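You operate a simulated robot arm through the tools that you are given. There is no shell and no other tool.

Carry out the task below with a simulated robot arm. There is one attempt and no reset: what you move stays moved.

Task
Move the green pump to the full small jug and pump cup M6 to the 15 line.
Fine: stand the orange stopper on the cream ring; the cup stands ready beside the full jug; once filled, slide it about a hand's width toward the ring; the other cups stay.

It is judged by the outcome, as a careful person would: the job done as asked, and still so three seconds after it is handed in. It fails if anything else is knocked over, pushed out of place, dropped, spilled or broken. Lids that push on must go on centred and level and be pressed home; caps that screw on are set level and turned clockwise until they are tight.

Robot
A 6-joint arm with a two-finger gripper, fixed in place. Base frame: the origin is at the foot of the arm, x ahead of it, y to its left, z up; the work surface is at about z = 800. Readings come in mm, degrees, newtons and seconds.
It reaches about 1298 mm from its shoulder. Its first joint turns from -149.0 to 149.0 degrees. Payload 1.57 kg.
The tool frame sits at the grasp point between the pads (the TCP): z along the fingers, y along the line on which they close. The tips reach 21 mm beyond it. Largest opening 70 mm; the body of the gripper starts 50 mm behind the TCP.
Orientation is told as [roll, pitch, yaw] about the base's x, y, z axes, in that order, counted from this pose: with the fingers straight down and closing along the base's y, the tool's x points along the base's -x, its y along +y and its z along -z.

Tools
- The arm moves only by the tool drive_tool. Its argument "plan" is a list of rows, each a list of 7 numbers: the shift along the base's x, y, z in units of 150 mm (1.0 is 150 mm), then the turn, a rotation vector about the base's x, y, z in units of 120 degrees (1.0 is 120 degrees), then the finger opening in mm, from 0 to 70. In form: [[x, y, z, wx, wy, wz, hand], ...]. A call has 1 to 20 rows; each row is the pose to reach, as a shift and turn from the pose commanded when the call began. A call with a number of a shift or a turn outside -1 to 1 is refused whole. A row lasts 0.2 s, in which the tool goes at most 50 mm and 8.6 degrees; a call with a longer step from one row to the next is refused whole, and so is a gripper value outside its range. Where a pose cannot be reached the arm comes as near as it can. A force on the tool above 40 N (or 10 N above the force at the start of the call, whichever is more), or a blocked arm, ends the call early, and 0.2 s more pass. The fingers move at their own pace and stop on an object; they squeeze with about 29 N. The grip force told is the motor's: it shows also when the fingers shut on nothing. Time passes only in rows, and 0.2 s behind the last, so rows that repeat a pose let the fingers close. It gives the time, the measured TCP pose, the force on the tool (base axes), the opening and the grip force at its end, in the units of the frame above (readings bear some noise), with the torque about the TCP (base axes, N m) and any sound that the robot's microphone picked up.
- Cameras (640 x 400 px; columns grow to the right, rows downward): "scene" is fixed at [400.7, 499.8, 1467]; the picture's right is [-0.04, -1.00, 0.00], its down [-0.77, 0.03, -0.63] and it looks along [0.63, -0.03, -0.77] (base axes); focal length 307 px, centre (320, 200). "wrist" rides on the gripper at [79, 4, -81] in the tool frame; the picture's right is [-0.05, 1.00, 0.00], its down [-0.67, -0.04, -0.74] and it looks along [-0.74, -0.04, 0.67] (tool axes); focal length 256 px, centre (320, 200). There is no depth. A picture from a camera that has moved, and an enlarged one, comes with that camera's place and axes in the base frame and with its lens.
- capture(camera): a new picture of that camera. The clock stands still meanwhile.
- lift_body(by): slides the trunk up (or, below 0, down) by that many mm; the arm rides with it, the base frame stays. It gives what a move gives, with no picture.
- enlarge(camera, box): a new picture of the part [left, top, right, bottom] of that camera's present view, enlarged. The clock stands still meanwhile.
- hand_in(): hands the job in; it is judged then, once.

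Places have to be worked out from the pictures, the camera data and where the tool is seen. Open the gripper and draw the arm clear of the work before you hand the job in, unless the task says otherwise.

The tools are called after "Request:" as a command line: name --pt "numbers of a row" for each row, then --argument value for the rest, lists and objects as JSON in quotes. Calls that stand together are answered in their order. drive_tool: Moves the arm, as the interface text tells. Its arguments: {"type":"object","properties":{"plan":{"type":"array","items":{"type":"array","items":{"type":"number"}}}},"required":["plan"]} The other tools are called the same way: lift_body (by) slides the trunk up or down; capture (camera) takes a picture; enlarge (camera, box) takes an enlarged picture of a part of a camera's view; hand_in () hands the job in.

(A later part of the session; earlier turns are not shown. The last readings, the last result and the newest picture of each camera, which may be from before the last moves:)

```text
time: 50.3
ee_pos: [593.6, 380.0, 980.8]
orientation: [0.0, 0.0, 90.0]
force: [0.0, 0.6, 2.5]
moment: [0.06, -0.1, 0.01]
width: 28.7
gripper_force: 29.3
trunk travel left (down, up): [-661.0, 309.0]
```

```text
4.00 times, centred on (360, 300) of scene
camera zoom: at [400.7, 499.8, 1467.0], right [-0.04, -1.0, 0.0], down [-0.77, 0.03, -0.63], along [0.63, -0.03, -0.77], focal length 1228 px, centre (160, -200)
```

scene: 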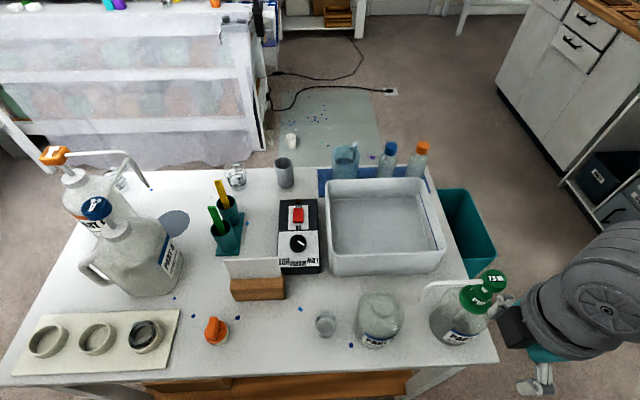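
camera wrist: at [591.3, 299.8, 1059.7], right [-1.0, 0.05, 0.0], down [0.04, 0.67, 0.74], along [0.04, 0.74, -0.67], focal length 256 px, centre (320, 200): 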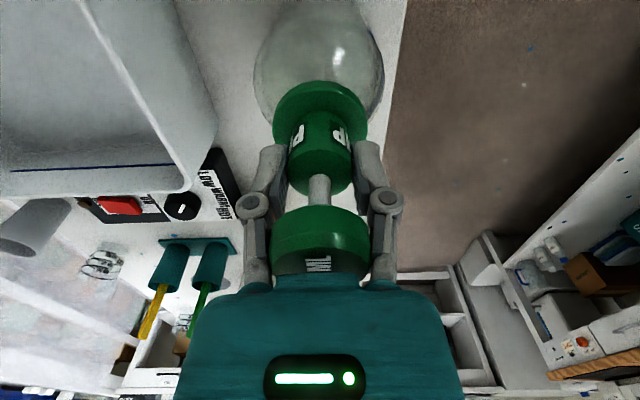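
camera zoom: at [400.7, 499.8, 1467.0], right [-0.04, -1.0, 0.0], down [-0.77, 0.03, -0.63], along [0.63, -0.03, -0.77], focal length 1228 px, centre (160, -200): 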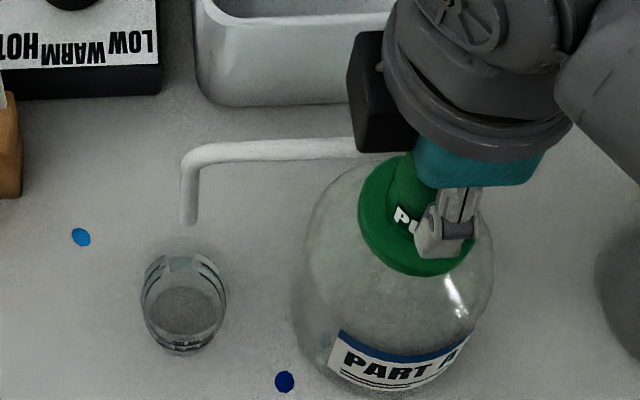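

The spout now points +y with its tip about over the cup, at roughly (591, 478) against a cup centre of roughly (600, 476). I'll release the housing and rise to measure this properly.

Request:
drive_tool --pt "0 0 0 0 0 0 35" --pt "0 0 0 0 0 0 45" --pt "0 0 0 0 0 0 60" --pt "0 0 0 0 0 0 70" --pt "0 0 0 0 0 0 70" --pt "0 0 0 0 0 0 70"

Request:
lift_body --by 30

Request:
capture --camera "wrist"

Request:
enlarge --camera "scene" --box '[300, 250, 420, 350]'

```text
time: 51.7
ee_pos: [595.3, 379.8, 980.3]
orientation: [0.0, 0.1, 90.0]
force: [-0.5, -0.8, -0.3]
moment: [-0.02, 0.03, 0.03]
width: 70.2
gripper_force: 0.0
trunk travel left (down, up): [-661.0, 309.0]
```

```text
time: 52.5
ee_pos: [595.4, 380.1, 1009.0]
orientation: [0.1, -0.1, 90.0]
force: [0.5, -0.7, -0.2]
moment: [0.0, 0.03, 0.01]
width: 70.1
gripper_force: 0.0
trunk travel left (down, up): [-691.0, 279.0]
```

```text
taken
camera wrist: at [592.0, 300.2, 1089.8], right [-1.0, 0.05, 0.0], down [0.04, 0.67, 0.74], along [0.04, 0.74, -0.67], focal length 256 px, centre (320, 200)
```

wrist: 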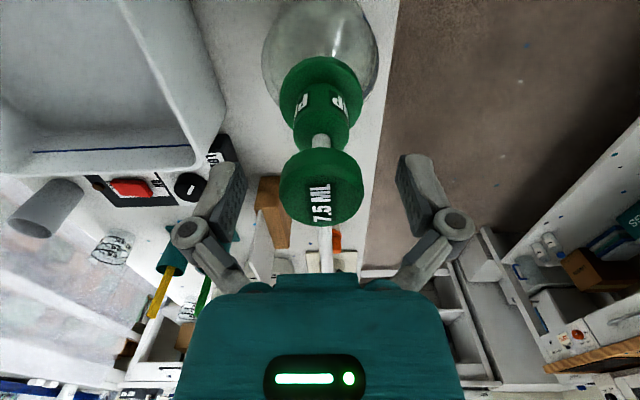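

```text
4.00 times, centred on (360, 300) of scene
camera zoom: at [400.7, 499.8, 1467.0], right [-0.04, -1.0, 0.0], down [-0.77, 0.03, -0.63], along [0.63, -0.03, -0.77], focal length 1228 px, centre (160, -200)
```

zoom: 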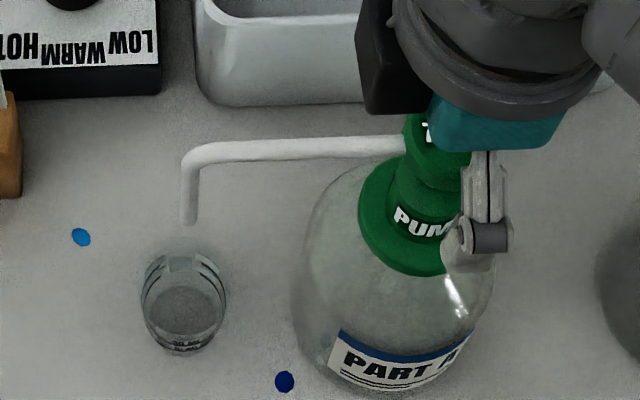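

The pump sits firmly on the full jug. I'll rise clear of its head and shift +y so the camera looks down on the cup and the spout tip together.

Request:
lift_body --by 65

Request:
drive_tool --pt "0 0.2 0 0 0 0 70" --pt "0 0.4 0 0 0 0 70" --pt "0 0.6 0 0 0 0 70" --pt "0 0.6 0 0 0 0 70"

Request:
capture --camera "wrist"

Request:
enlarge --camera "wrist" --box '[260, 0, 380, 100]'

Request:
capture --camera "scene"

```text
time: 53.5
ee_pos: [595.3, 380.5, 1074.8]
orientation: [0.0, 0.0, 90.0]
force: [0.0, 0.2, 0.4]
moment: [-0.01, 0.03, -0.06]
width: 70.0
gripper_force: 0.1
trunk travel left (down, up): [-756.0, 214.0]
```

```text
time: 54.5
ee_pos: [594.6, 469.4, 1074.6]
orientation: [0.0, 0.0, 90.0]
force: [-0.7, -0.1, -0.3]
moment: [-0.02, -0.02, 0.01]
width: 70.0
gripper_force: 0.1
trunk travel left (down, up): [-756.0, 214.0]
```

```text
taken
camera wrist: at [591.0, 389.9, 1154.8], right [-1.0, 0.05, 0.0], down [0.04, 0.67, 0.74], along [0.04, 0.74, -0.67], focal length 256 px, centre (320, 200)
```

wrist: 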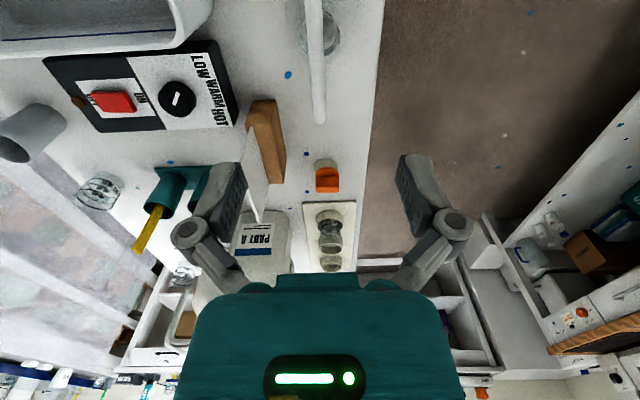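

```text
4.00 times, centred on (320, 50) of wrist
camera zoom: at [591.0, 389.9, 1154.8], right [-1.0, 0.05, 0.0], down [0.04, 0.67, 0.74], along [0.04, 0.74, -0.67], focal length 1024 px, centre (320, 800)
```

zoom: 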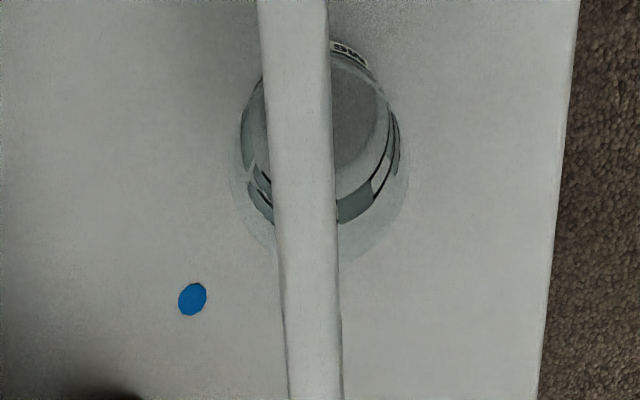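

```text
taken
```

scene: 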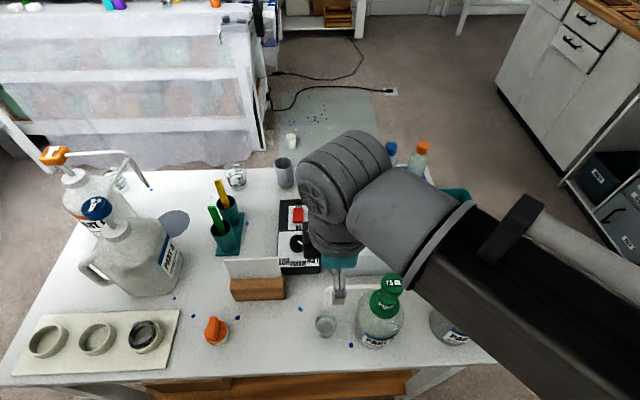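

From here the spout runs straight along +y at x≈595.5, and the cup mouth is centred near (594.5, 476), so the spout tip is over the cup. I'll return above the pump head with the fingers closed to press it.

Request:
drive_tool --pt "0.001 -0.2 0 0 0 0 40" --pt "0.003 -0.4 0 0 0 0 20" --pt "0.005 -0.599 0 0 0 0 0" --pt "0.005 -0.599 0 0 0 0 0" --pt "0.005 -0.599 0 0 0 0 0"

Request:
capture --camera "wrist"

Request:
enlarge --camera "wrist" --box '[260, 30, 380, 200]'

```text
time: 55.7
ee_pos: [594.2, 380.5, 1075.1]
orientation: [-0.1, 0.0, 89.9]
force: [-0.1, -0.6, 0.0]
moment: [0.0, 0.0, -0.01]
width: 0.2
gripper_force: 28.8
trunk travel left (down, up): [-756.0, 214.0]
```

```text
taken
camera wrist: at [591.1, 300.3, 1154.8], right [-1.0, 0.05, 0.0], down [0.04, 0.67, 0.74], along [0.04, 0.74, -0.67], focal length 256 px, centre (320, 200)
```

wrist: 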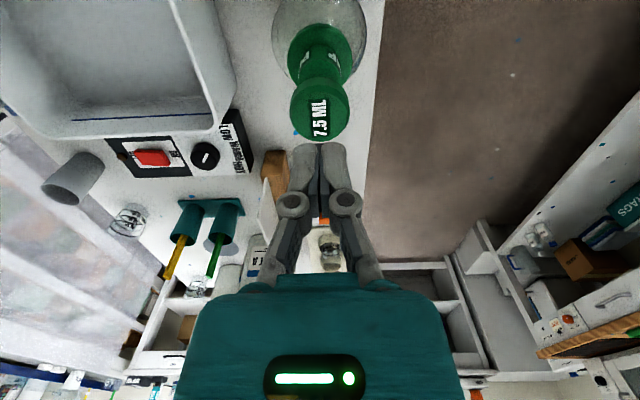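

```text
2.35 times, centred on (320, 115) of wrist
camera zoom: at [591.1, 300.3, 1154.8], right [-1.0, 0.05, 0.0], down [0.04, 0.67, 0.74], along [0.04, 0.74, -0.67], focal length 602 px, centre (320, 400)
```

zoom: 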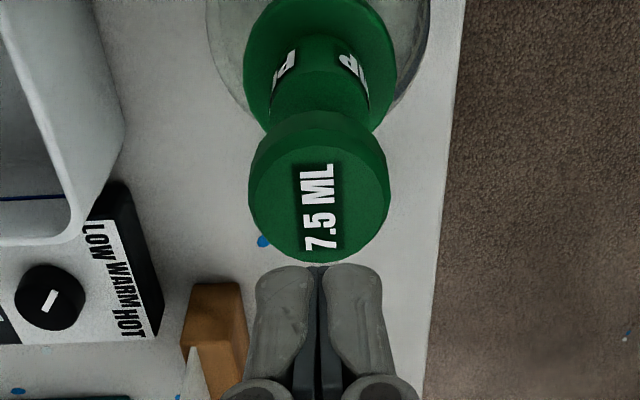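

The head is centred under the closed fingertips. I'll lower 30 mm to just above it, then press in small increments.

Request:
lift_body --by -30

Request:
lift_body --by -3

Request:
lift_body --by -3

Request:
enlarge --camera "scene" --box '[290, 230, 430, 350]'

```text
time: 56.5
ee_pos: [594.2, 380.2, 1044.4]
orientation: [0.0, 0.0, 90.1]
force: [0.2, 0.6, 0.6]
moment: [0.04, -0.01, 0.0]
width: 0.1
gripper_force: 28.6
trunk travel left (down, up): [-726.0, 244.0]
```

```text
time: 57.0
ee_pos: [594.7, 380.0, 1041.2]
orientation: [0.0, -0.1, 90.0]
force: [1.3, 0.6, 1.0]
moment: [-0.01, -0.01, 0.02]
width: 6.0
gripper_force: 28.7
trunk travel left (down, up): [-723.0, 247.0]
```

```text
time: 57.5
ee_pos: [593.9, 380.4, 1038.5]
orientation: [0.0, 0.0, 90.0]
force: [0.5, 0.5, 1.9]
moment: [0.01, -0.03, 0.01]
width: 6.0
gripper_force: 29.3
trunk travel left (down, up): [-720.0, 250.0]
```

```text
3.33 times, centred on (360, 290) of scene
camera zoom: at [400.7, 499.8, 1467.0], right [-0.04, -1.0, 0.0], down [-0.77, 0.03, -0.63], along [0.63, -0.03, -0.77], focal length 1023 px, centre (187, -100)
```

zoom: 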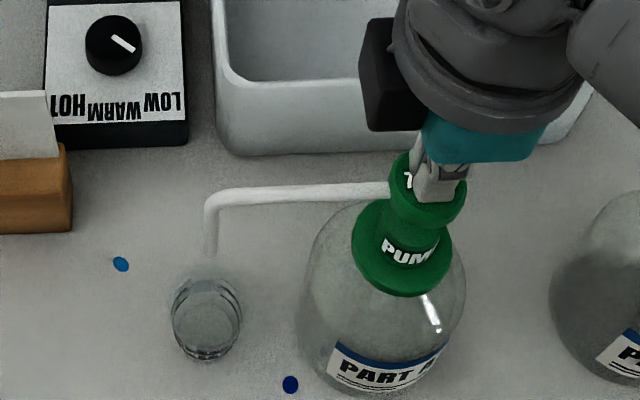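

The finger width went from 0 to 6 mm with almost no vertical force. I'll check the wrist view to see what the fingers are touching.

Request:
capture --camera "wrist"

Request:
enlarge --camera "wrist" --box '[260, 60, 380, 230]'

Request:
enlarge --camera "scene" --box '[365, 255, 425, 320]'

```text
taken
camera wrist: at [591.0, 300.2, 1118.9], right [-1.0, 0.05, 0.0], down [0.04, 0.67, 0.74], along [0.04, 0.74, -0.67], focal length 256 px, centre (320, 200)
```

wrist: 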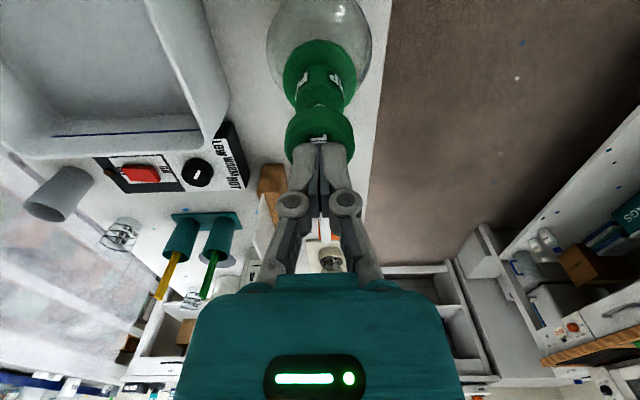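

```text
2.35 times, centred on (320, 145) of wrist
camera zoom: at [591.0, 300.2, 1118.9], right [-1.0, 0.05, 0.0], down [0.04, 0.67, 0.74], along [0.04, 0.74, -0.67], focal length 602 px, centre (320, 329)
```

zoom: 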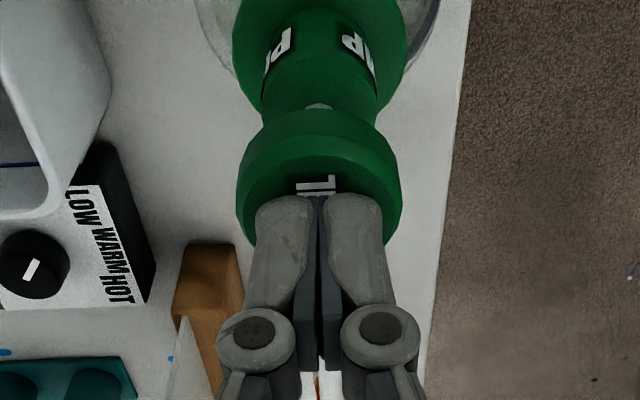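

```text
6.15 times, centred on (395, 288) of scene
camera zoom: at [400.7, 499.8, 1467.0], right [-0.04, -1.0, 0.0], down [-0.77, 0.03, -0.63], along [0.63, -0.03, -0.77], focal length 1889 px, centre (-142, -338)
```

zoom: 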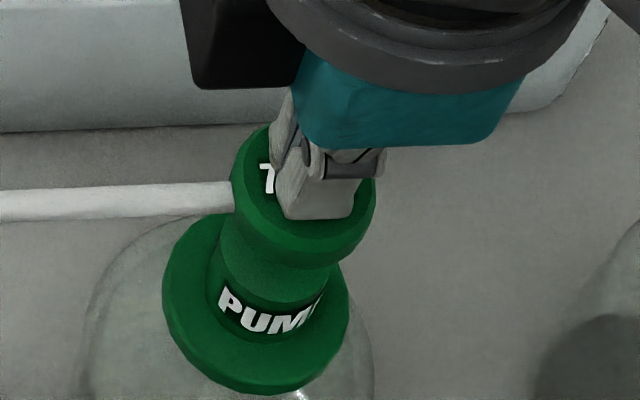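

The fingertips are resting squarely on the head (a slight spread, no harm) and it yields with light force. I'll continue the stroke down in steps.

Request:
lift_body --by -6

Request:
lift_body --by -5

Request:
enlarge --camera "scene" --box '[290, 230, 430, 350]'

Request:
enlarge --camera "wrist" --box '[260, 60, 380, 230]'

```text
time: 58.1
ee_pos: [594.2, 379.9, 1033.4]
orientation: [0.0, 0.0, 90.0]
force: [0.4, 0.3, 3.3]
moment: [0.01, 0.0, 0.01]
width: 5.8
gripper_force: 28.6
trunk travel left (down, up): [-714.0, 256.0]
```

```text
time: 58.6
ee_pos: [593.8, 379.8, 1027.2]
orientation: [0.0, 0.0, 90.0]
force: [0.8, 0.1, 6.6]
moment: [-0.03, -0.04, 0.01]
width: 5.9
gripper_force: 29.0
trunk travel left (down, up): [-709.0, 261.0]
```

```text
3.33 times, centred on (360, 290) of scene
camera zoom: at [400.7, 499.8, 1467.0], right [-0.04, -1.0, 0.0], down [-0.77, 0.03, -0.63], along [0.63, -0.03, -0.77], focal length 1023 px, centre (187, -100)
```

zoom: 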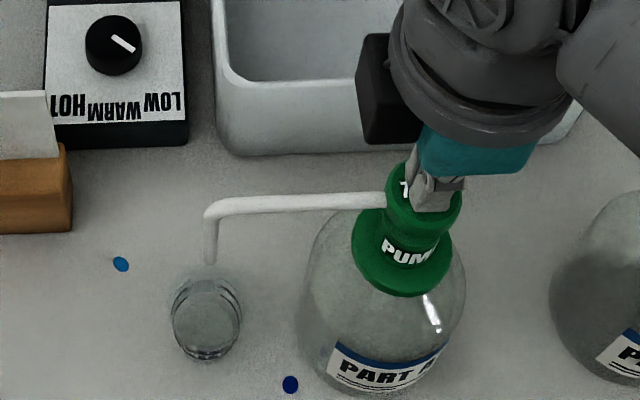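

```text
2.35 times, centred on (320, 145) of wrist
camera zoom: at [590.9, 300.1, 1108.0], right [-1.0, 0.05, 0.0], down [0.04, 0.67, 0.75], along [0.04, 0.74, -0.67], focal length 602 px, centre (320, 329)
```

zoom: 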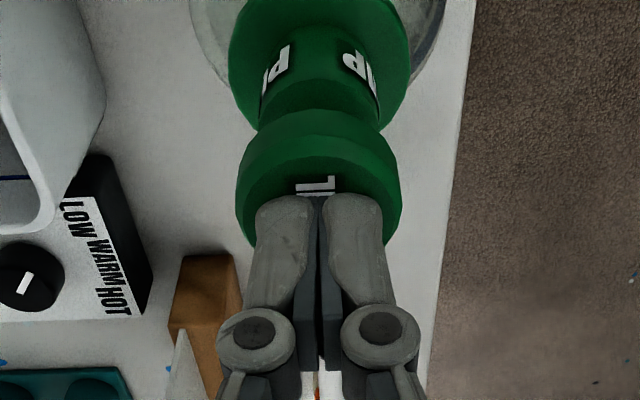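

The head is going down against a gentle spring (6.6 N). Continuing the stroke toward its stop.

Request:
lift_body --by -5

Request:
lift_body --by -4

Request:
enlarge --camera "scene" --box '[290, 230, 430, 350]'

Request:
enlarge --camera "wrist" --box '[260, 60, 380, 230]'

```text
time: 59.1
ee_pos: [592.8, 379.4, 1023.7]
orientation: [0.0, 0.0, 90.0]
force: [0.8, 1.2, 6.8]
moment: [0.04, -0.06, 0.0]
width: 6.1
gripper_force: 28.6
trunk travel left (down, up): [-704.0, 266.0]
```

```text
time: 59.7
ee_pos: [595.0, 380.1, 1019.5]
orientation: [0.1, 0.0, 90.0]
force: [2.4, 1.4, 9.4]
moment: [0.01, -0.05, 0.0]
width: 5.9
gripper_force: 28.1
trunk travel left (down, up): [-700.0, 270.0]
```

```text
3.33 times, centred on (360, 290) of scene
camera zoom: at [400.7, 499.8, 1467.0], right [-0.04, -1.0, 0.0], down [-0.77, 0.03, -0.63], along [0.63, -0.03, -0.77], focal length 1023 px, centre (187, -100)
```

zoom: 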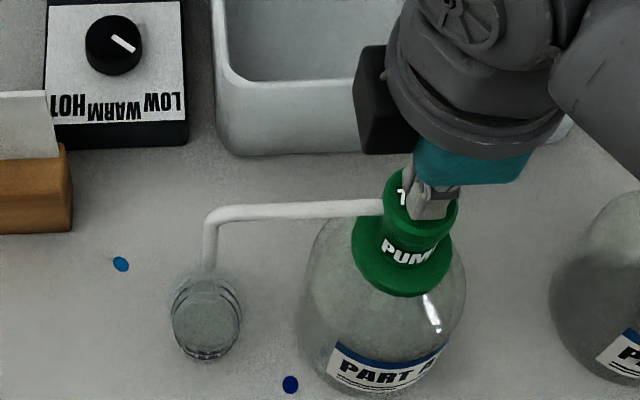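

```text
2.35 times, centred on (320, 145) of wrist
camera zoom: at [590.8, 300.0, 1099.2], right [-1.0, 0.05, 0.0], down [0.04, 0.67, 0.75], along [0.04, 0.74, -0.67], focal length 602 px, centre (320, 329)
```

zoom: 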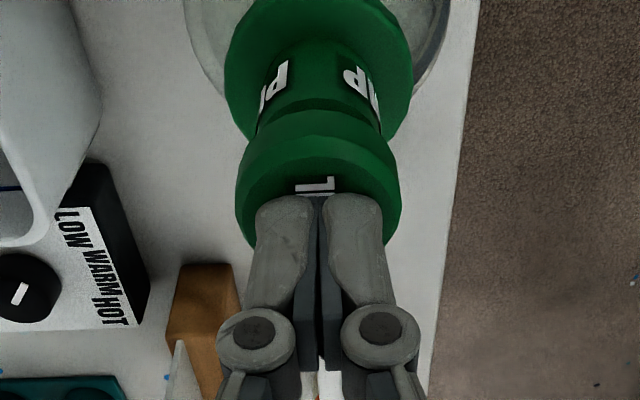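

About 22 mm depressed at 9 N. I'll check the cup for liquid and keep going to the stop.

Request:
enlarge --camera "scene" --box '[300, 290, 350, 340]'

Request:
lift_body --by -3

Request:
lift_body --by -2

Request:
enlarge --camera "scene" --box '[300, 290, 350, 340]'

```text
8.00 times, centred on (325, 315) of scene
camera zoom: at [400.7, 499.8, 1467.0], right [-0.04, -1.0, 0.0], down [-0.77, 0.03, -0.63], along [0.63, -0.03, -0.77], focal length 2456 px, centre (280, -720)
```

zoom: 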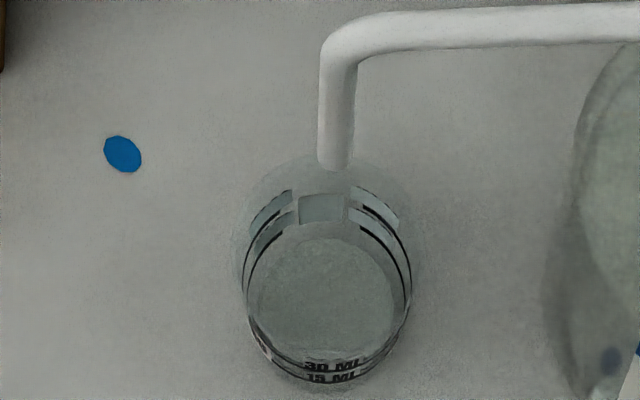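

```text
time: 60.2
ee_pos: [593.8, 379.5, 1017.0]
orientation: [0.0, -0.1, 90.0]
force: [5.9, 3.5, 23.5]
moment: [0.05, -0.12, -0.01]
width: 6.2
gripper_force: 28.9
trunk travel left (down, up): [-697.0, 273.0]
```

```text
time: 60.7
ee_pos: [594.4, 379.7, 1015.1]
orientation: [-0.1, -0.1, 90.0]
force: [7.6, 4.7, 33.3]
moment: [0.14, -0.13, -0.03]
width: 6.0
gripper_force: 28.4
trunk travel left (down, up): [-695.0, 275.0]
```

```text
8.00 times, centred on (325, 315) of scene
camera zoom: at [400.7, 499.8, 1467.0], right [-0.04, -1.0, 0.0], down [-0.77, 0.03, -0.63], along [0.63, -0.03, -0.77], focal length 2456 px, centre (280, -720)
```

zoom: 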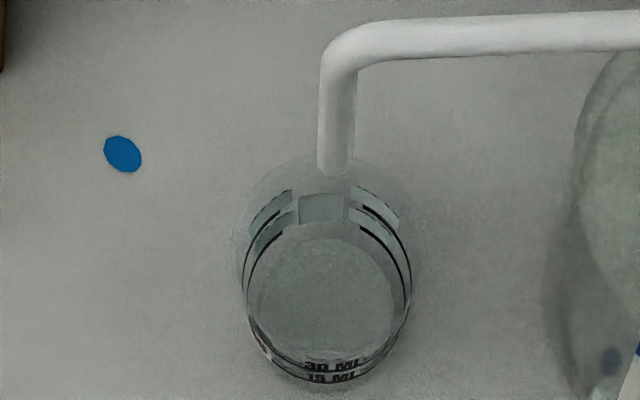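

The stroke bottomed out (33 N) and the cup floor now looks lighter, suggesting liquid has come in. I'll raise to let the head return, then inspect the level.

Request:
lift_body --by 30

Request:
capture --camera "wrist"

Request:
enlarge --camera "scene" --box '[290, 230, 430, 350]'

Request:
enlarge --camera "scene" --box '[305, 305, 345, 340]'

```text
time: 61.5
ee_pos: [593.6, 380.9, 1044.9]
orientation: [0.1, -0.1, 90.0]
force: [-0.3, 0.2, 0.0]
moment: [0.0, -0.02, 0.03]
width: 0.3
gripper_force: 28.4
trunk travel left (down, up): [-725.0, 245.0]
```

```text
taken
camera wrist: at [590.9, 300.1, 1123.7], right [-1.0, 0.05, 0.0], down [0.04, 0.67, 0.74], along [0.04, 0.74, -0.67], focal length 256 px, centre (320, 200)
```

wrist: 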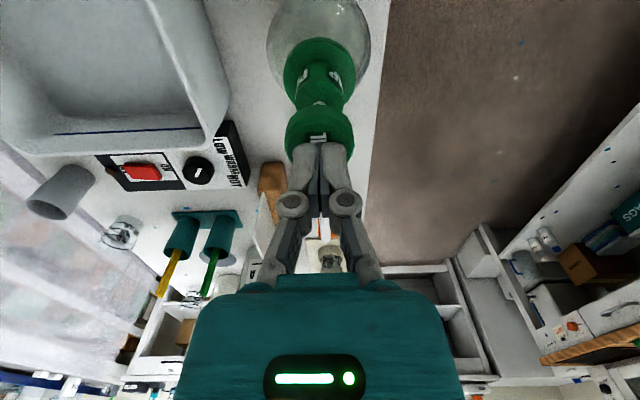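

```text
3.33 times, centred on (360, 290) of scene
camera zoom: at [400.7, 499.8, 1467.0], right [-0.04, -1.0, 0.0], down [-0.77, 0.03, -0.63], along [0.63, -0.03, -0.77], focal length 1023 px, centre (187, -100)
```

zoom: 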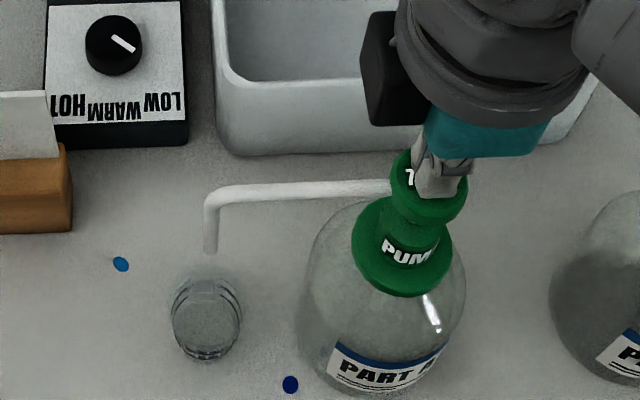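

```text
11.43 times, centred on (325, 322) of scene
camera zoom: at [400.7, 499.8, 1467.0], right [-0.04, -1.0, 0.0], down [-0.77, 0.03, -0.63], along [0.63, -0.03, -0.77], focal length 3508 px, centre (263, -1200)
```

zoom: 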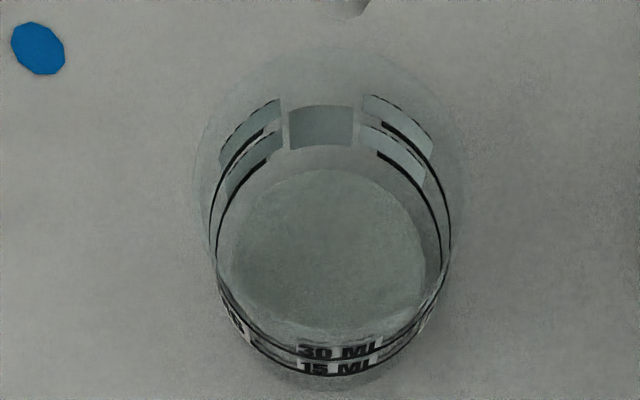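

The head sprang back and the liquid surface in the cup has risen by about 7–8 mm, matching one 7.5 mL stroke. I'll give a second full stroke the same way.

Request:
lift_body --by -14

Request:
lift_body --by -10

Request:
lift_body --by -4

Request:
lift_body --by -2

Request:
enlarge --camera "scene" --box '[305, 305, 345, 340]'

```text
time: 62.1
ee_pos: [593.5, 379.6, 1030.1]
orientation: [-0.1, -0.1, 90.0]
force: [-0.4, -0.2, 5.2]
moment: [0.02, -0.03, 0.0]
width: 5.8
gripper_force: 28.4
trunk travel left (down, up): [-711.0, 259.0]
```

```text
time: 62.7
ee_pos: [594.2, 380.6, 1019.9]
orientation: [0.0, -0.1, 90.1]
force: [0.6, -0.4, 8.2]
moment: [-0.01, 0.02, -0.01]
width: 6.1
gripper_force: 28.5
trunk travel left (down, up): [-701.0, 269.0]
```

```text
time: 63.2
ee_pos: [593.8, 380.3, 1017.0]
orientation: [-0.1, -0.1, 90.0]
force: [5.0, 2.1, 23.3]
moment: [0.05, -0.09, -0.01]
width: 6.1
gripper_force: 28.5
trunk travel left (down, up): [-697.0, 273.0]
```

```text
time: 63.7
ee_pos: [593.9, 380.0, 1014.7]
orientation: [0.0, -0.1, 90.0]
force: [7.7, 4.1, 33.4]
moment: [0.08, -0.19, 0.02]
width: 6.0
gripper_force: 28.9
trunk travel left (down, up): [-695.0, 275.0]
```

```text
11.43 times, centred on (325, 322) of scene
camera zoom: at [400.7, 499.8, 1467.0], right [-0.04, -1.0, 0.0], down [-0.77, 0.03, -0.63], along [0.63, -0.03, -0.77], focal length 3508 px, centre (263, -1200)
```

zoom: 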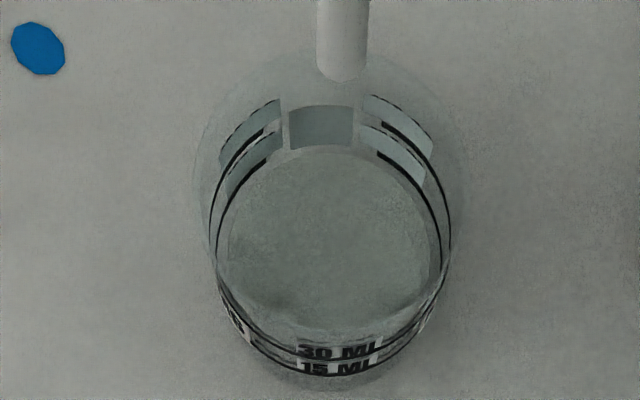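

The surface has risen again and its far edge now meets the lower (15) line. I'll release the head and rise clear, then check the level from a side view.

Request:
lift_body --by 30

Request:
lift_body --by 35

Request:
enlarge --camera "scene" --box '[305, 305, 345, 340]'

Request:
capture --camera "scene"

```text
time: 64.5
ee_pos: [594.5, 380.1, 1043.8]
orientation: [0.0, -0.1, 90.0]
force: [0.1, 0.6, 0.0]
moment: [0.04, 0.02, 0.01]
width: 0.2
gripper_force: 29.0
trunk travel left (down, up): [-725.0, 245.0]
```

```text
time: 65.3
ee_pos: [593.9, 380.6, 1079.0]
orientation: [0.0, 0.0, 90.0]
force: [0.8, 0.0, 0.0]
moment: [0.0, 0.0, 0.01]
width: 0.2
gripper_force: 29.1
trunk travel left (down, up): [-760.0, 210.0]
```

```text
11.43 times, centred on (325, 322) of scene
camera zoom: at [400.7, 499.8, 1467.0], right [-0.04, -1.0, 0.0], down [-0.77, 0.03, -0.63], along [0.63, -0.03, -0.77], focal length 3508 px, centre (263, -1200)
```

zoom: 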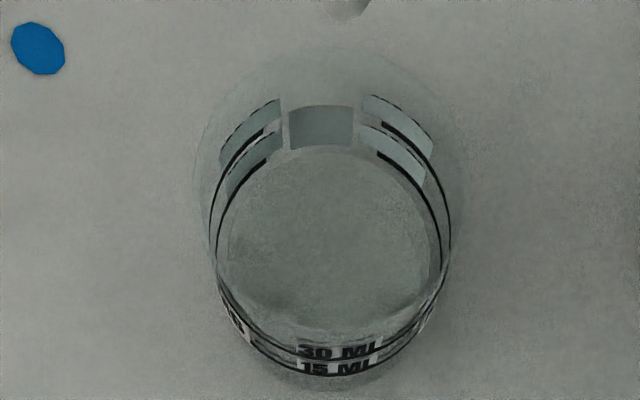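

```text
taken
```

scene: 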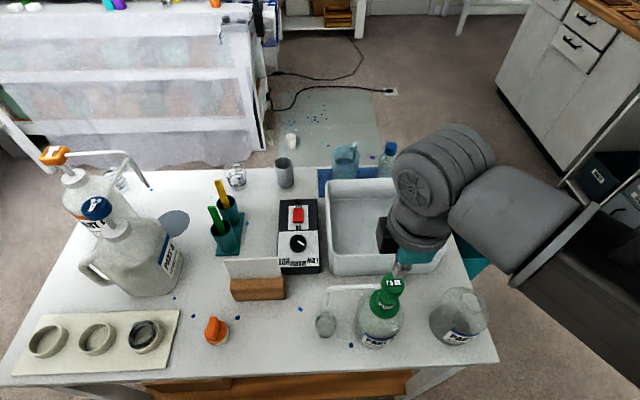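

The second stroke is done and the head has returned. I want a lower-angle look at the cup against its 15 line, so I'll back away toward the robot at this height, turning the hand back to yaw 0.

Request:
drive_tool --pt "-0.083 -0.06 0 0 0 -0.0625 0" --pt "-0.167 -0.12 0 0 0 -0.125 0" --pt "-0.25 -0.18 0 0 0 -0.1875 0" --pt "-0.333 -0.24 0 0 0 -0.25 0" --pt "-0.417 -0.3 0 0 0 -0.3125 0" --pt "-0.5 -0.36 0 0 0 -0.375 0" --pt "-0.583 -0.42 0 0 0 -0.4375 0" --pt "-0.667 -0.48 0 0 0 -0.5 0" --pt "-0.75 -0.54 0 0 0 -0.5625 0" --pt "-0.833 -0.6 0 0 0 -0.625 0" --pt "-0.917 -0.66 0 0 0 -0.6875 0" --pt "-1.0 -0.72 0 0 0 -0.75 0" --pt "-1.0 -0.72 0 0 0 -0.75 0"

Request:
drive_tool --pt "-0.1 0 0 0 0 0 0" --pt "-0.19 0 0 0 0 0 0" --pt "-0.19 0 0 0 0 0 0"

Request:
capture --camera "scene"

Request:
capture --camera "wrist"

```text
time: 68.1
ee_pos: [450.9, 276.7, 1078.5]
orientation: [0.0, 0.0, -0.1]
force: [0.9, -0.2, -1.0]
moment: [0.02, -0.01, 0.03]
width: 0.0
gripper_force: 28.1
out of reach, approached as far as the arm can: row 12, 13
trunk travel left (down, up): [-760.0, 210.0]
```

```text
time: 68.9
ee_pos: [444.3, 287.4, 1078.5]
orientation: [0.0, 0.1, 0.0]
force: [-0.5, -0.3, 0.4]
moment: [-0.01, -0.03, 0.02]
width: 0.0
gripper_force: 28.8
out of reach, approached as far as the arm can: row 1, 2, 3
trunk travel left (down, up): [-760.0, 210.0]
```

```text
taken
```

scene: 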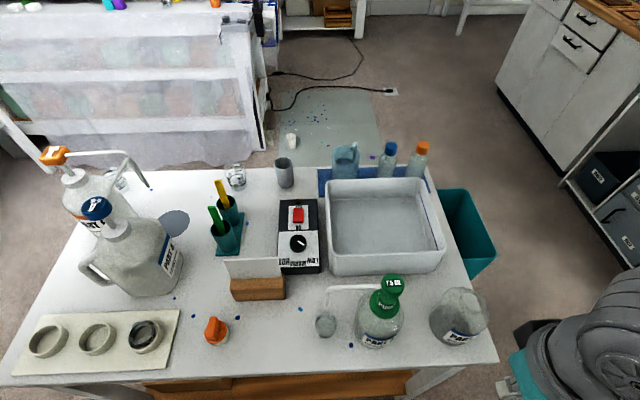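

```text
taken
camera wrist: at [366.3, 290.6, 1159.0], right [0.05, 1.0, 0.0], down [0.67, -0.04, 0.74], along [0.74, -0.04, -0.67], focal length 256 px, centre (320, 200)
```

wrist: 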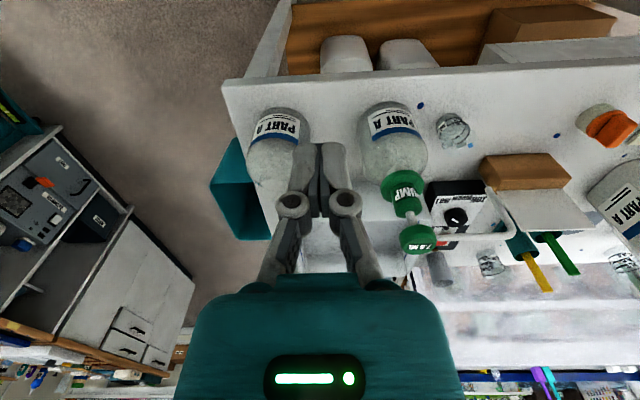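

The pump stands upright on the full jug and everything else is in place. The arm's inner reach limit stops me at x≈444, which is off the table edge and fine; I'll lower there for a flatter view of the cup.

Request:
lift_body --by -170

Request:
capture --camera "wrist"

Request:
capture --camera "scene"

```text
time: 70.8
ee_pos: [444.2, 287.9, 909.4]
orientation: [-0.2, 0.1, -0.1]
force: [0.1, 0.4, -0.3]
moment: [0.0, 0.05, 0.0]
width: 0.2
gripper_force: 28.5
trunk travel left (down, up): [-590.0, 380.0]
```

```text
taken
camera wrist: at [366.3, 290.5, 989.0], right [0.05, 1.0, 0.0], down [0.67, -0.03, 0.74], along [0.74, -0.04, -0.67], focal length 256 px, centre (320, 200)
```

wrist: 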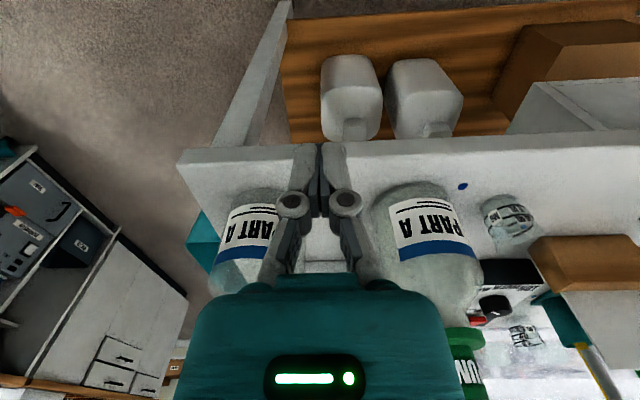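

```text
taken
```

scene: 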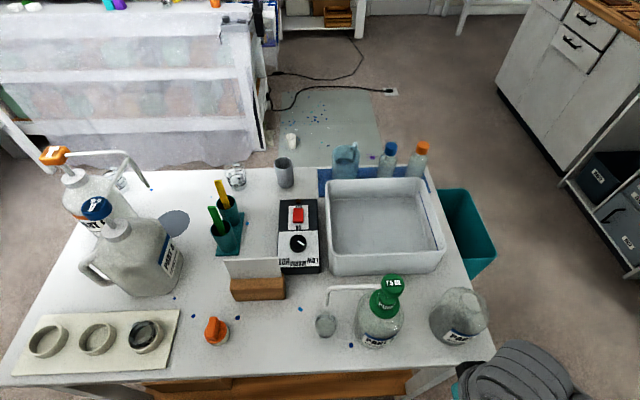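

Now the cup is visible at a flatter angle near (510, 215). I'll enlarge it to read the level against the lines.

Request:
enlarge --camera "wrist" --box '[475, 185, 545, 255]'

Request:
enlarge --camera "wrist" --box '[490, 195, 535, 240]'

```text
5.71 times, centred on (510, 220) of wrist
camera zoom: at [366.3, 290.5, 989.0], right [0.05, 1.0, 0.0], down [0.67, -0.03, 0.74], along [0.74, -0.04, -0.67], focal length 1463 px, centre (-766, 86)
```

zoom: 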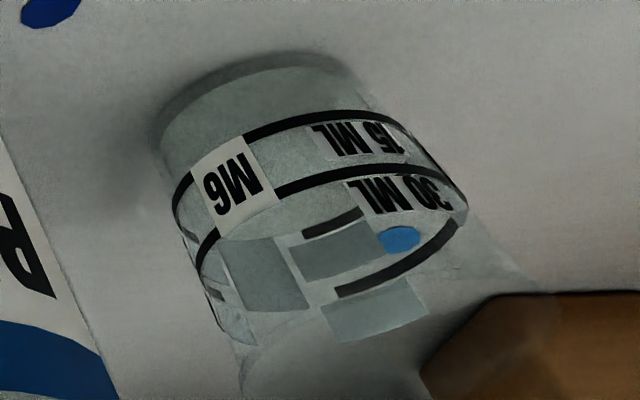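

```text
8.89 times, centred on (512, 218) of wrist
camera zoom: at [366.3, 290.5, 989.0], right [0.05, 1.0, 0.0], down [0.67, -0.03, 0.74], along [0.74, -0.04, -0.67], focal length 2276 px, centre (-1391, 44)
```

zoom: 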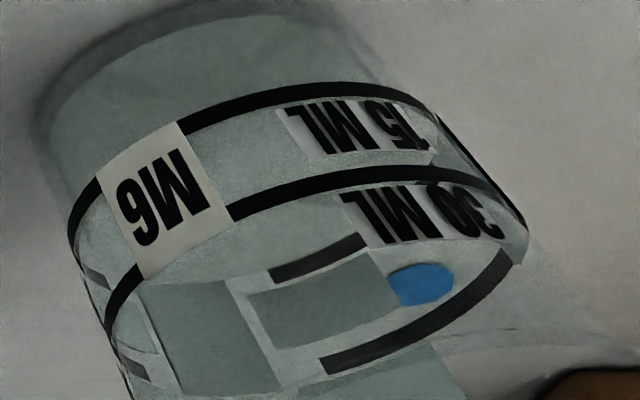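

I'll zoom further to locate the liquid surface edge relative to the 15 line.

Request:
enlarge --camera "wrist" --box '[486, 192, 516, 222]'

Request:
enlarge --camera "wrist" --box '[505, 200, 535, 230]'

Request:
enlarge --camera "wrist" --box '[500, 315, 550, 355]'

Request:
enlarge --camera "scene" --box '[310, 308, 340, 338]'

```text
13.33 times, centred on (501, 207) of wrist
camera zoom: at [366.3, 290.5, 989.0], right [0.05, 1.0, 0.0], down [0.67, -0.03, 0.74], along [0.74, -0.04, -0.67], focal length 3413 px, centre (-2093, 107)
```

zoom: 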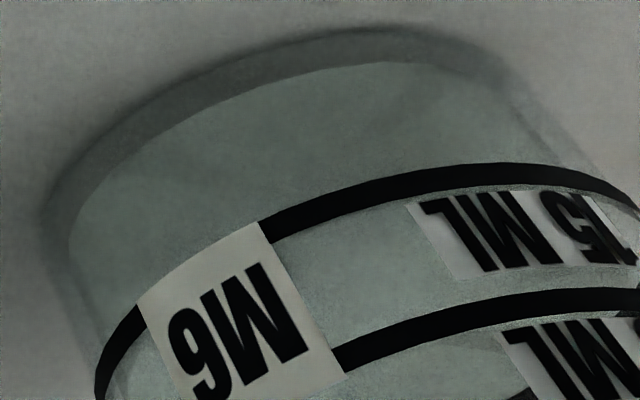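

```text
13.33 times, centred on (520, 215) of wrist
camera zoom: at [366.3, 290.5, 989.0], right [0.05, 1.0, 0.0], down [0.67, -0.03, 0.74], along [0.74, -0.04, -0.67], focal length 3413 px, centre (-2347, 0)
```

zoom: 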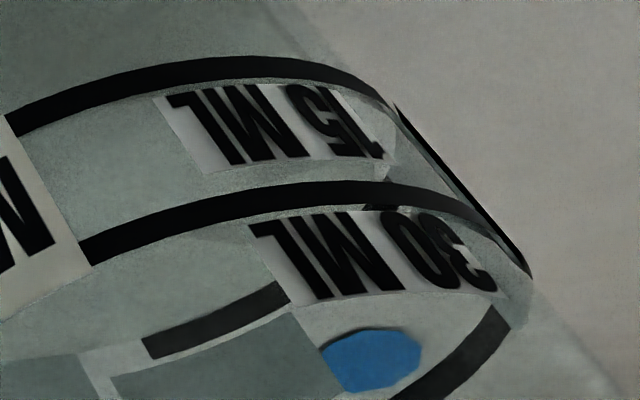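

```text
10.00 times, centred on (525, 335) of wrist
camera zoom: at [366.3, 290.5, 989.0], right [0.05, 1.0, 0.0], down [0.67, -0.03, 0.74], along [0.74, -0.04, -0.67], focal length 2560 px, centre (-1730, -1150)
```

zoom: 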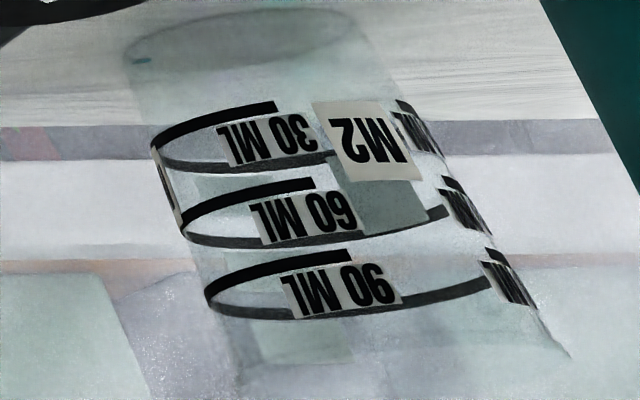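

```text
13.33 times, centred on (325, 323) of scene
camera zoom: at [400.7, 499.8, 1467.0], right [-0.04, -1.0, 0.0], down [-0.77, 0.03, -0.63], along [0.63, -0.03, -0.77], focal length 4093 px, centre (253, -1440)
```

zoom: 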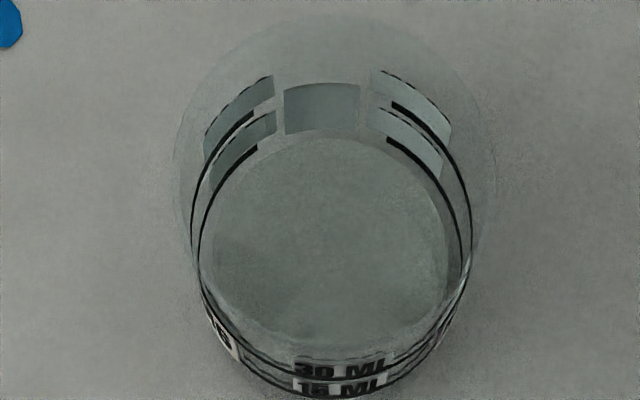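

The liquid looks right at the 15 line (two 7.5 mL strokes, with the surface edge at the far 15 mark). The spout hangs over the cup, so a vertical hand can't reach it. I'll approach it tilted from the robot side, first moving along in front of the table edge to y≈476 to test the tilt in free space.

Request:
drive_tool --pt "0 0.25 0 0 0 0 0" --pt "0 0.5 0 0 0 0 0" --pt "0 0.75 0 0 0 0 0" --pt "0 1.0 0 0 0 0 0" --pt "0 1.0 0 0 0 0 0"

Request:
drive_tool --pt "0 0.13 0 0 0 0 0" --pt "0 0.26 0 0 0 0 0" --pt "0 0.26 0 0 0 0 0"

Request:
capture --camera "scene"

Request:
capture --camera "wrist"

```text
time: 72.0
ee_pos: [445.1, 439.9, 909.2]
orientation: [0.0, 0.2, -0.1]
force: [-0.6, 0.1, -0.1]
moment: [-0.01, 0.02, -0.05]
width: 0.0
gripper_force: 28.3
trunk travel left (down, up): [-590.0, 380.0]
```

```text
time: 72.8
ee_pos: [445.4, 478.4, 908.6]
orientation: [-0.1, 0.1, 0.0]
force: [-0.3, -0.5, -0.4]
moment: [-0.01, -0.01, 0.01]
width: 0.1
gripper_force: 29.0
trunk travel left (down, up): [-590.0, 380.0]
```

```text
taken
```

scene: 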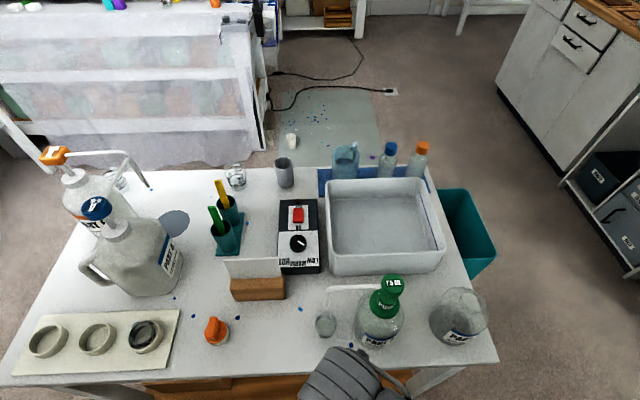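

```text
taken
camera wrist: at [367.1, 481.7, 988.9], right [0.05, 1.0, 0.0], down [0.67, -0.04, 0.74], along [0.74, -0.04, -0.67], focal length 256 px, centre (320, 200)
```

wrist: 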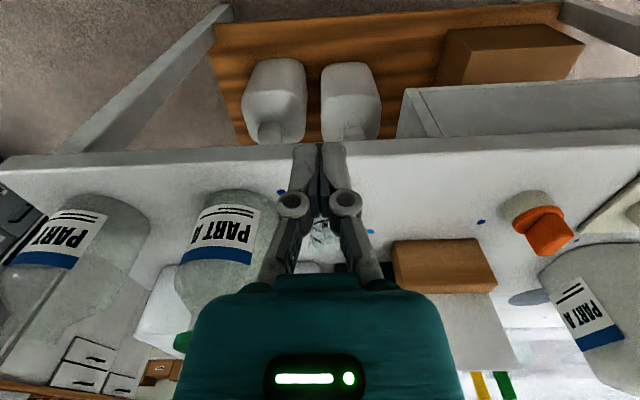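

The hand is in free space in front of the table. I'll test a 24° pitch (fingers swinging toward +x) and read how the pose responds.

Request:
drive_tool --pt "0 0 0 0 -0.067 0 0" --pt "0 0 0 0 -0.133 0 0" --pt "0 0 0 0 -0.2 0 0" --pt "0 0 0 0 -0.2 0 0"

Request:
capture --camera "wrist"

Request:
capture --camera "scene"

```text
time: 73.8
ee_pos: [444.0, 476.3, 925.1]
orientation: [-0.1, -23.9, -0.1]
force: [0.7, -0.5, 0.0]
moment: [0.01, 0.01, -0.03]
width: 0.1
gripper_force: 28.4
out of reach, approached as far as the arm can: row 2, 3, 4
trunk travel left (down, up): [-590.0, 380.0]
```

```text
taken
camera wrist: at [340.3, 480.1, 965.7], right [0.05, 1.0, 0.02], down [0.31, -0.04, 0.95], along [0.95, -0.04, -0.31], focal length 256 px, centre (320, 200)
```

wrist: 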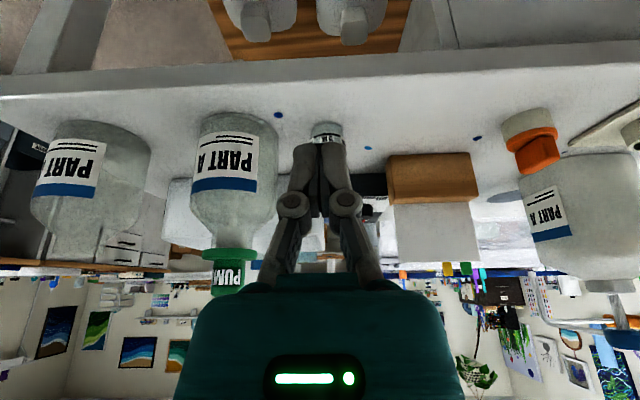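

```text
taken
```

scene: 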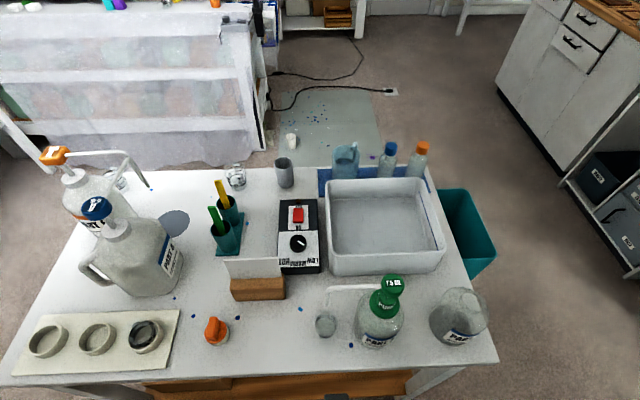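

The tilt works as predicted (pivot about 187 mm behind the TCP, xy held). This flatter view also shows the cup; I'll zoom on it to check the level.

Request:
enlarge --camera "wrist" --box '[303, 112, 353, 152]'

Request:
enlarge --camera "wrist" --box '[180, 90, 300, 300]'

```text
10.00 times, centred on (328, 132) of wrist
camera zoom: at [340.3, 480.1, 965.7], right [0.05, 1.0, 0.02], down [0.31, -0.04, 0.95], along [0.95, -0.04, -0.31], focal length 2560 px, centre (240, 880)
```

zoom: 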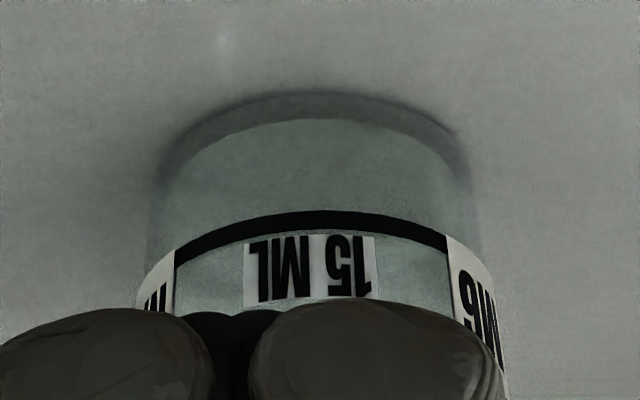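

```text
1.90 times, centred on (240, 195) of wrist
camera zoom: at [340.3, 480.1, 965.7], right [0.05, 1.0, 0.02], down [0.31, -0.04, 0.95], along [0.95, -0.04, -0.31], focal length 488 px, centre (472, 210)
```

zoom: 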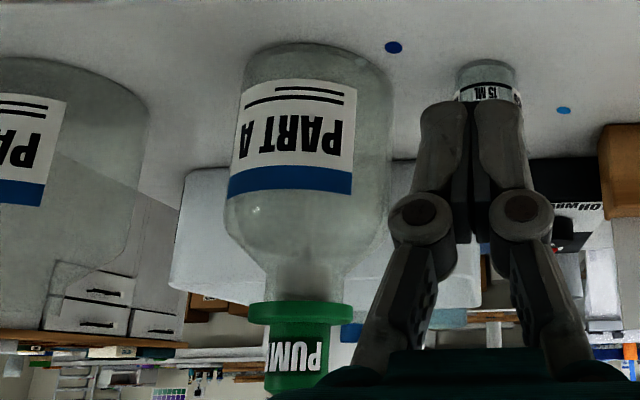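

The collar sits level on the neck. I'll finish the tilt to 45° here and open the fingers to 54 mm, then lower the hand in this free space.

Request:
drive_tool --pt "0 0 0 0 -0.058 0 20" --pt "0 0 0 0 -0.117 0 40" --pt "0 0 0 0 -0.176 0 54" --pt "0 0 0 0 -0.176 0 54" --pt "0 0 0 0 -0.176 0 54"

Request:
capture --camera "wrist"

Request:
capture --camera "scene"

```text
time: 75.0
ee_pos: [446.4, 477.4, 963.4]
orientation: [-0.1, -45.0, 0.1]
force: [0.4, -0.1, -0.3]
moment: [-0.02, -0.06, 0.0]
width: 53.7
gripper_force: 0.0
out of reach, approached as far as the arm can: row 1, 2, 3, 4, 5
trunk travel left (down, up): [-590.0, 380.0]
```

```text
taken
camera wrist: at [334.2, 481.1, 963.5], right [0.04, 1.0, 0.04], down [-0.06, -0.04, 1.0], along [1.0, -0.04, 0.06], focal length 256 px, centre (320, 200)
```

wrist: 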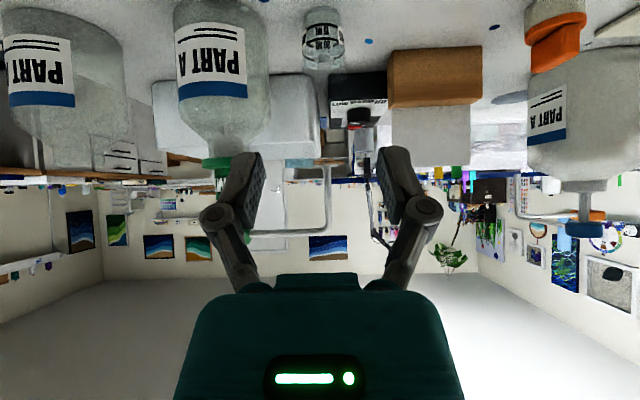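

```text
taken
```

scene: 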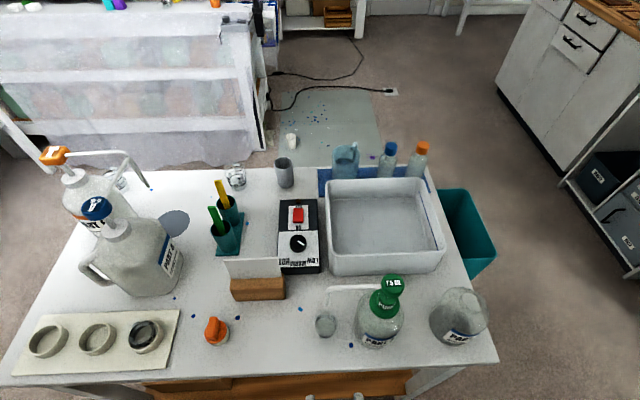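

Tilt is exactly 45° and the camera now looks level; the cup and spout tip are visible above the fingers. I'll enlarge the cup to measure its position.

Request:
enlarge --camera "wrist" --box '[290, 0, 360, 80]'

Request:
enlarge --camera "wrist" --box '[170, 0, 360, 250]'

```text
5.00 times, centred on (325, 40) of wrist
camera zoom: at [334.2, 481.1, 963.5], right [0.04, 1.0, 0.04], down [-0.06, -0.04, 1.0], along [1.0, -0.04, 0.06], focal length 1280 px, centre (295, 1000)
```

zoom: 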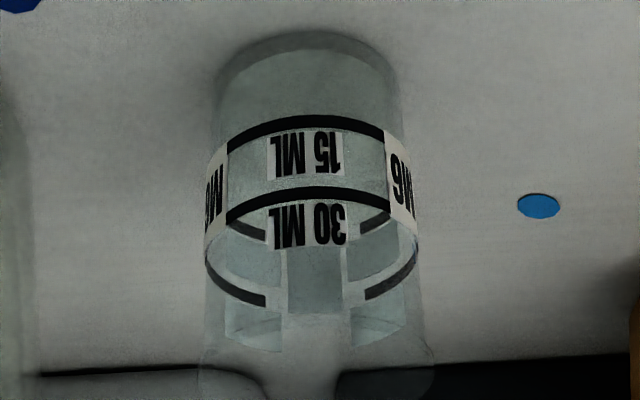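

```text
1.60 times, centred on (265, 125) of wrist
camera zoom: at [334.2, 481.1, 963.5], right [0.04, 1.0, 0.04], down [-0.06, -0.04, 1.0], along [1.0, -0.04, 0.06], focal length 410 px, centre (408, 320)
```

zoom: 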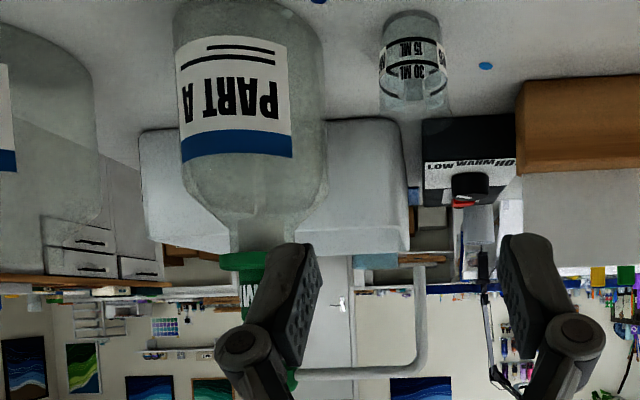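

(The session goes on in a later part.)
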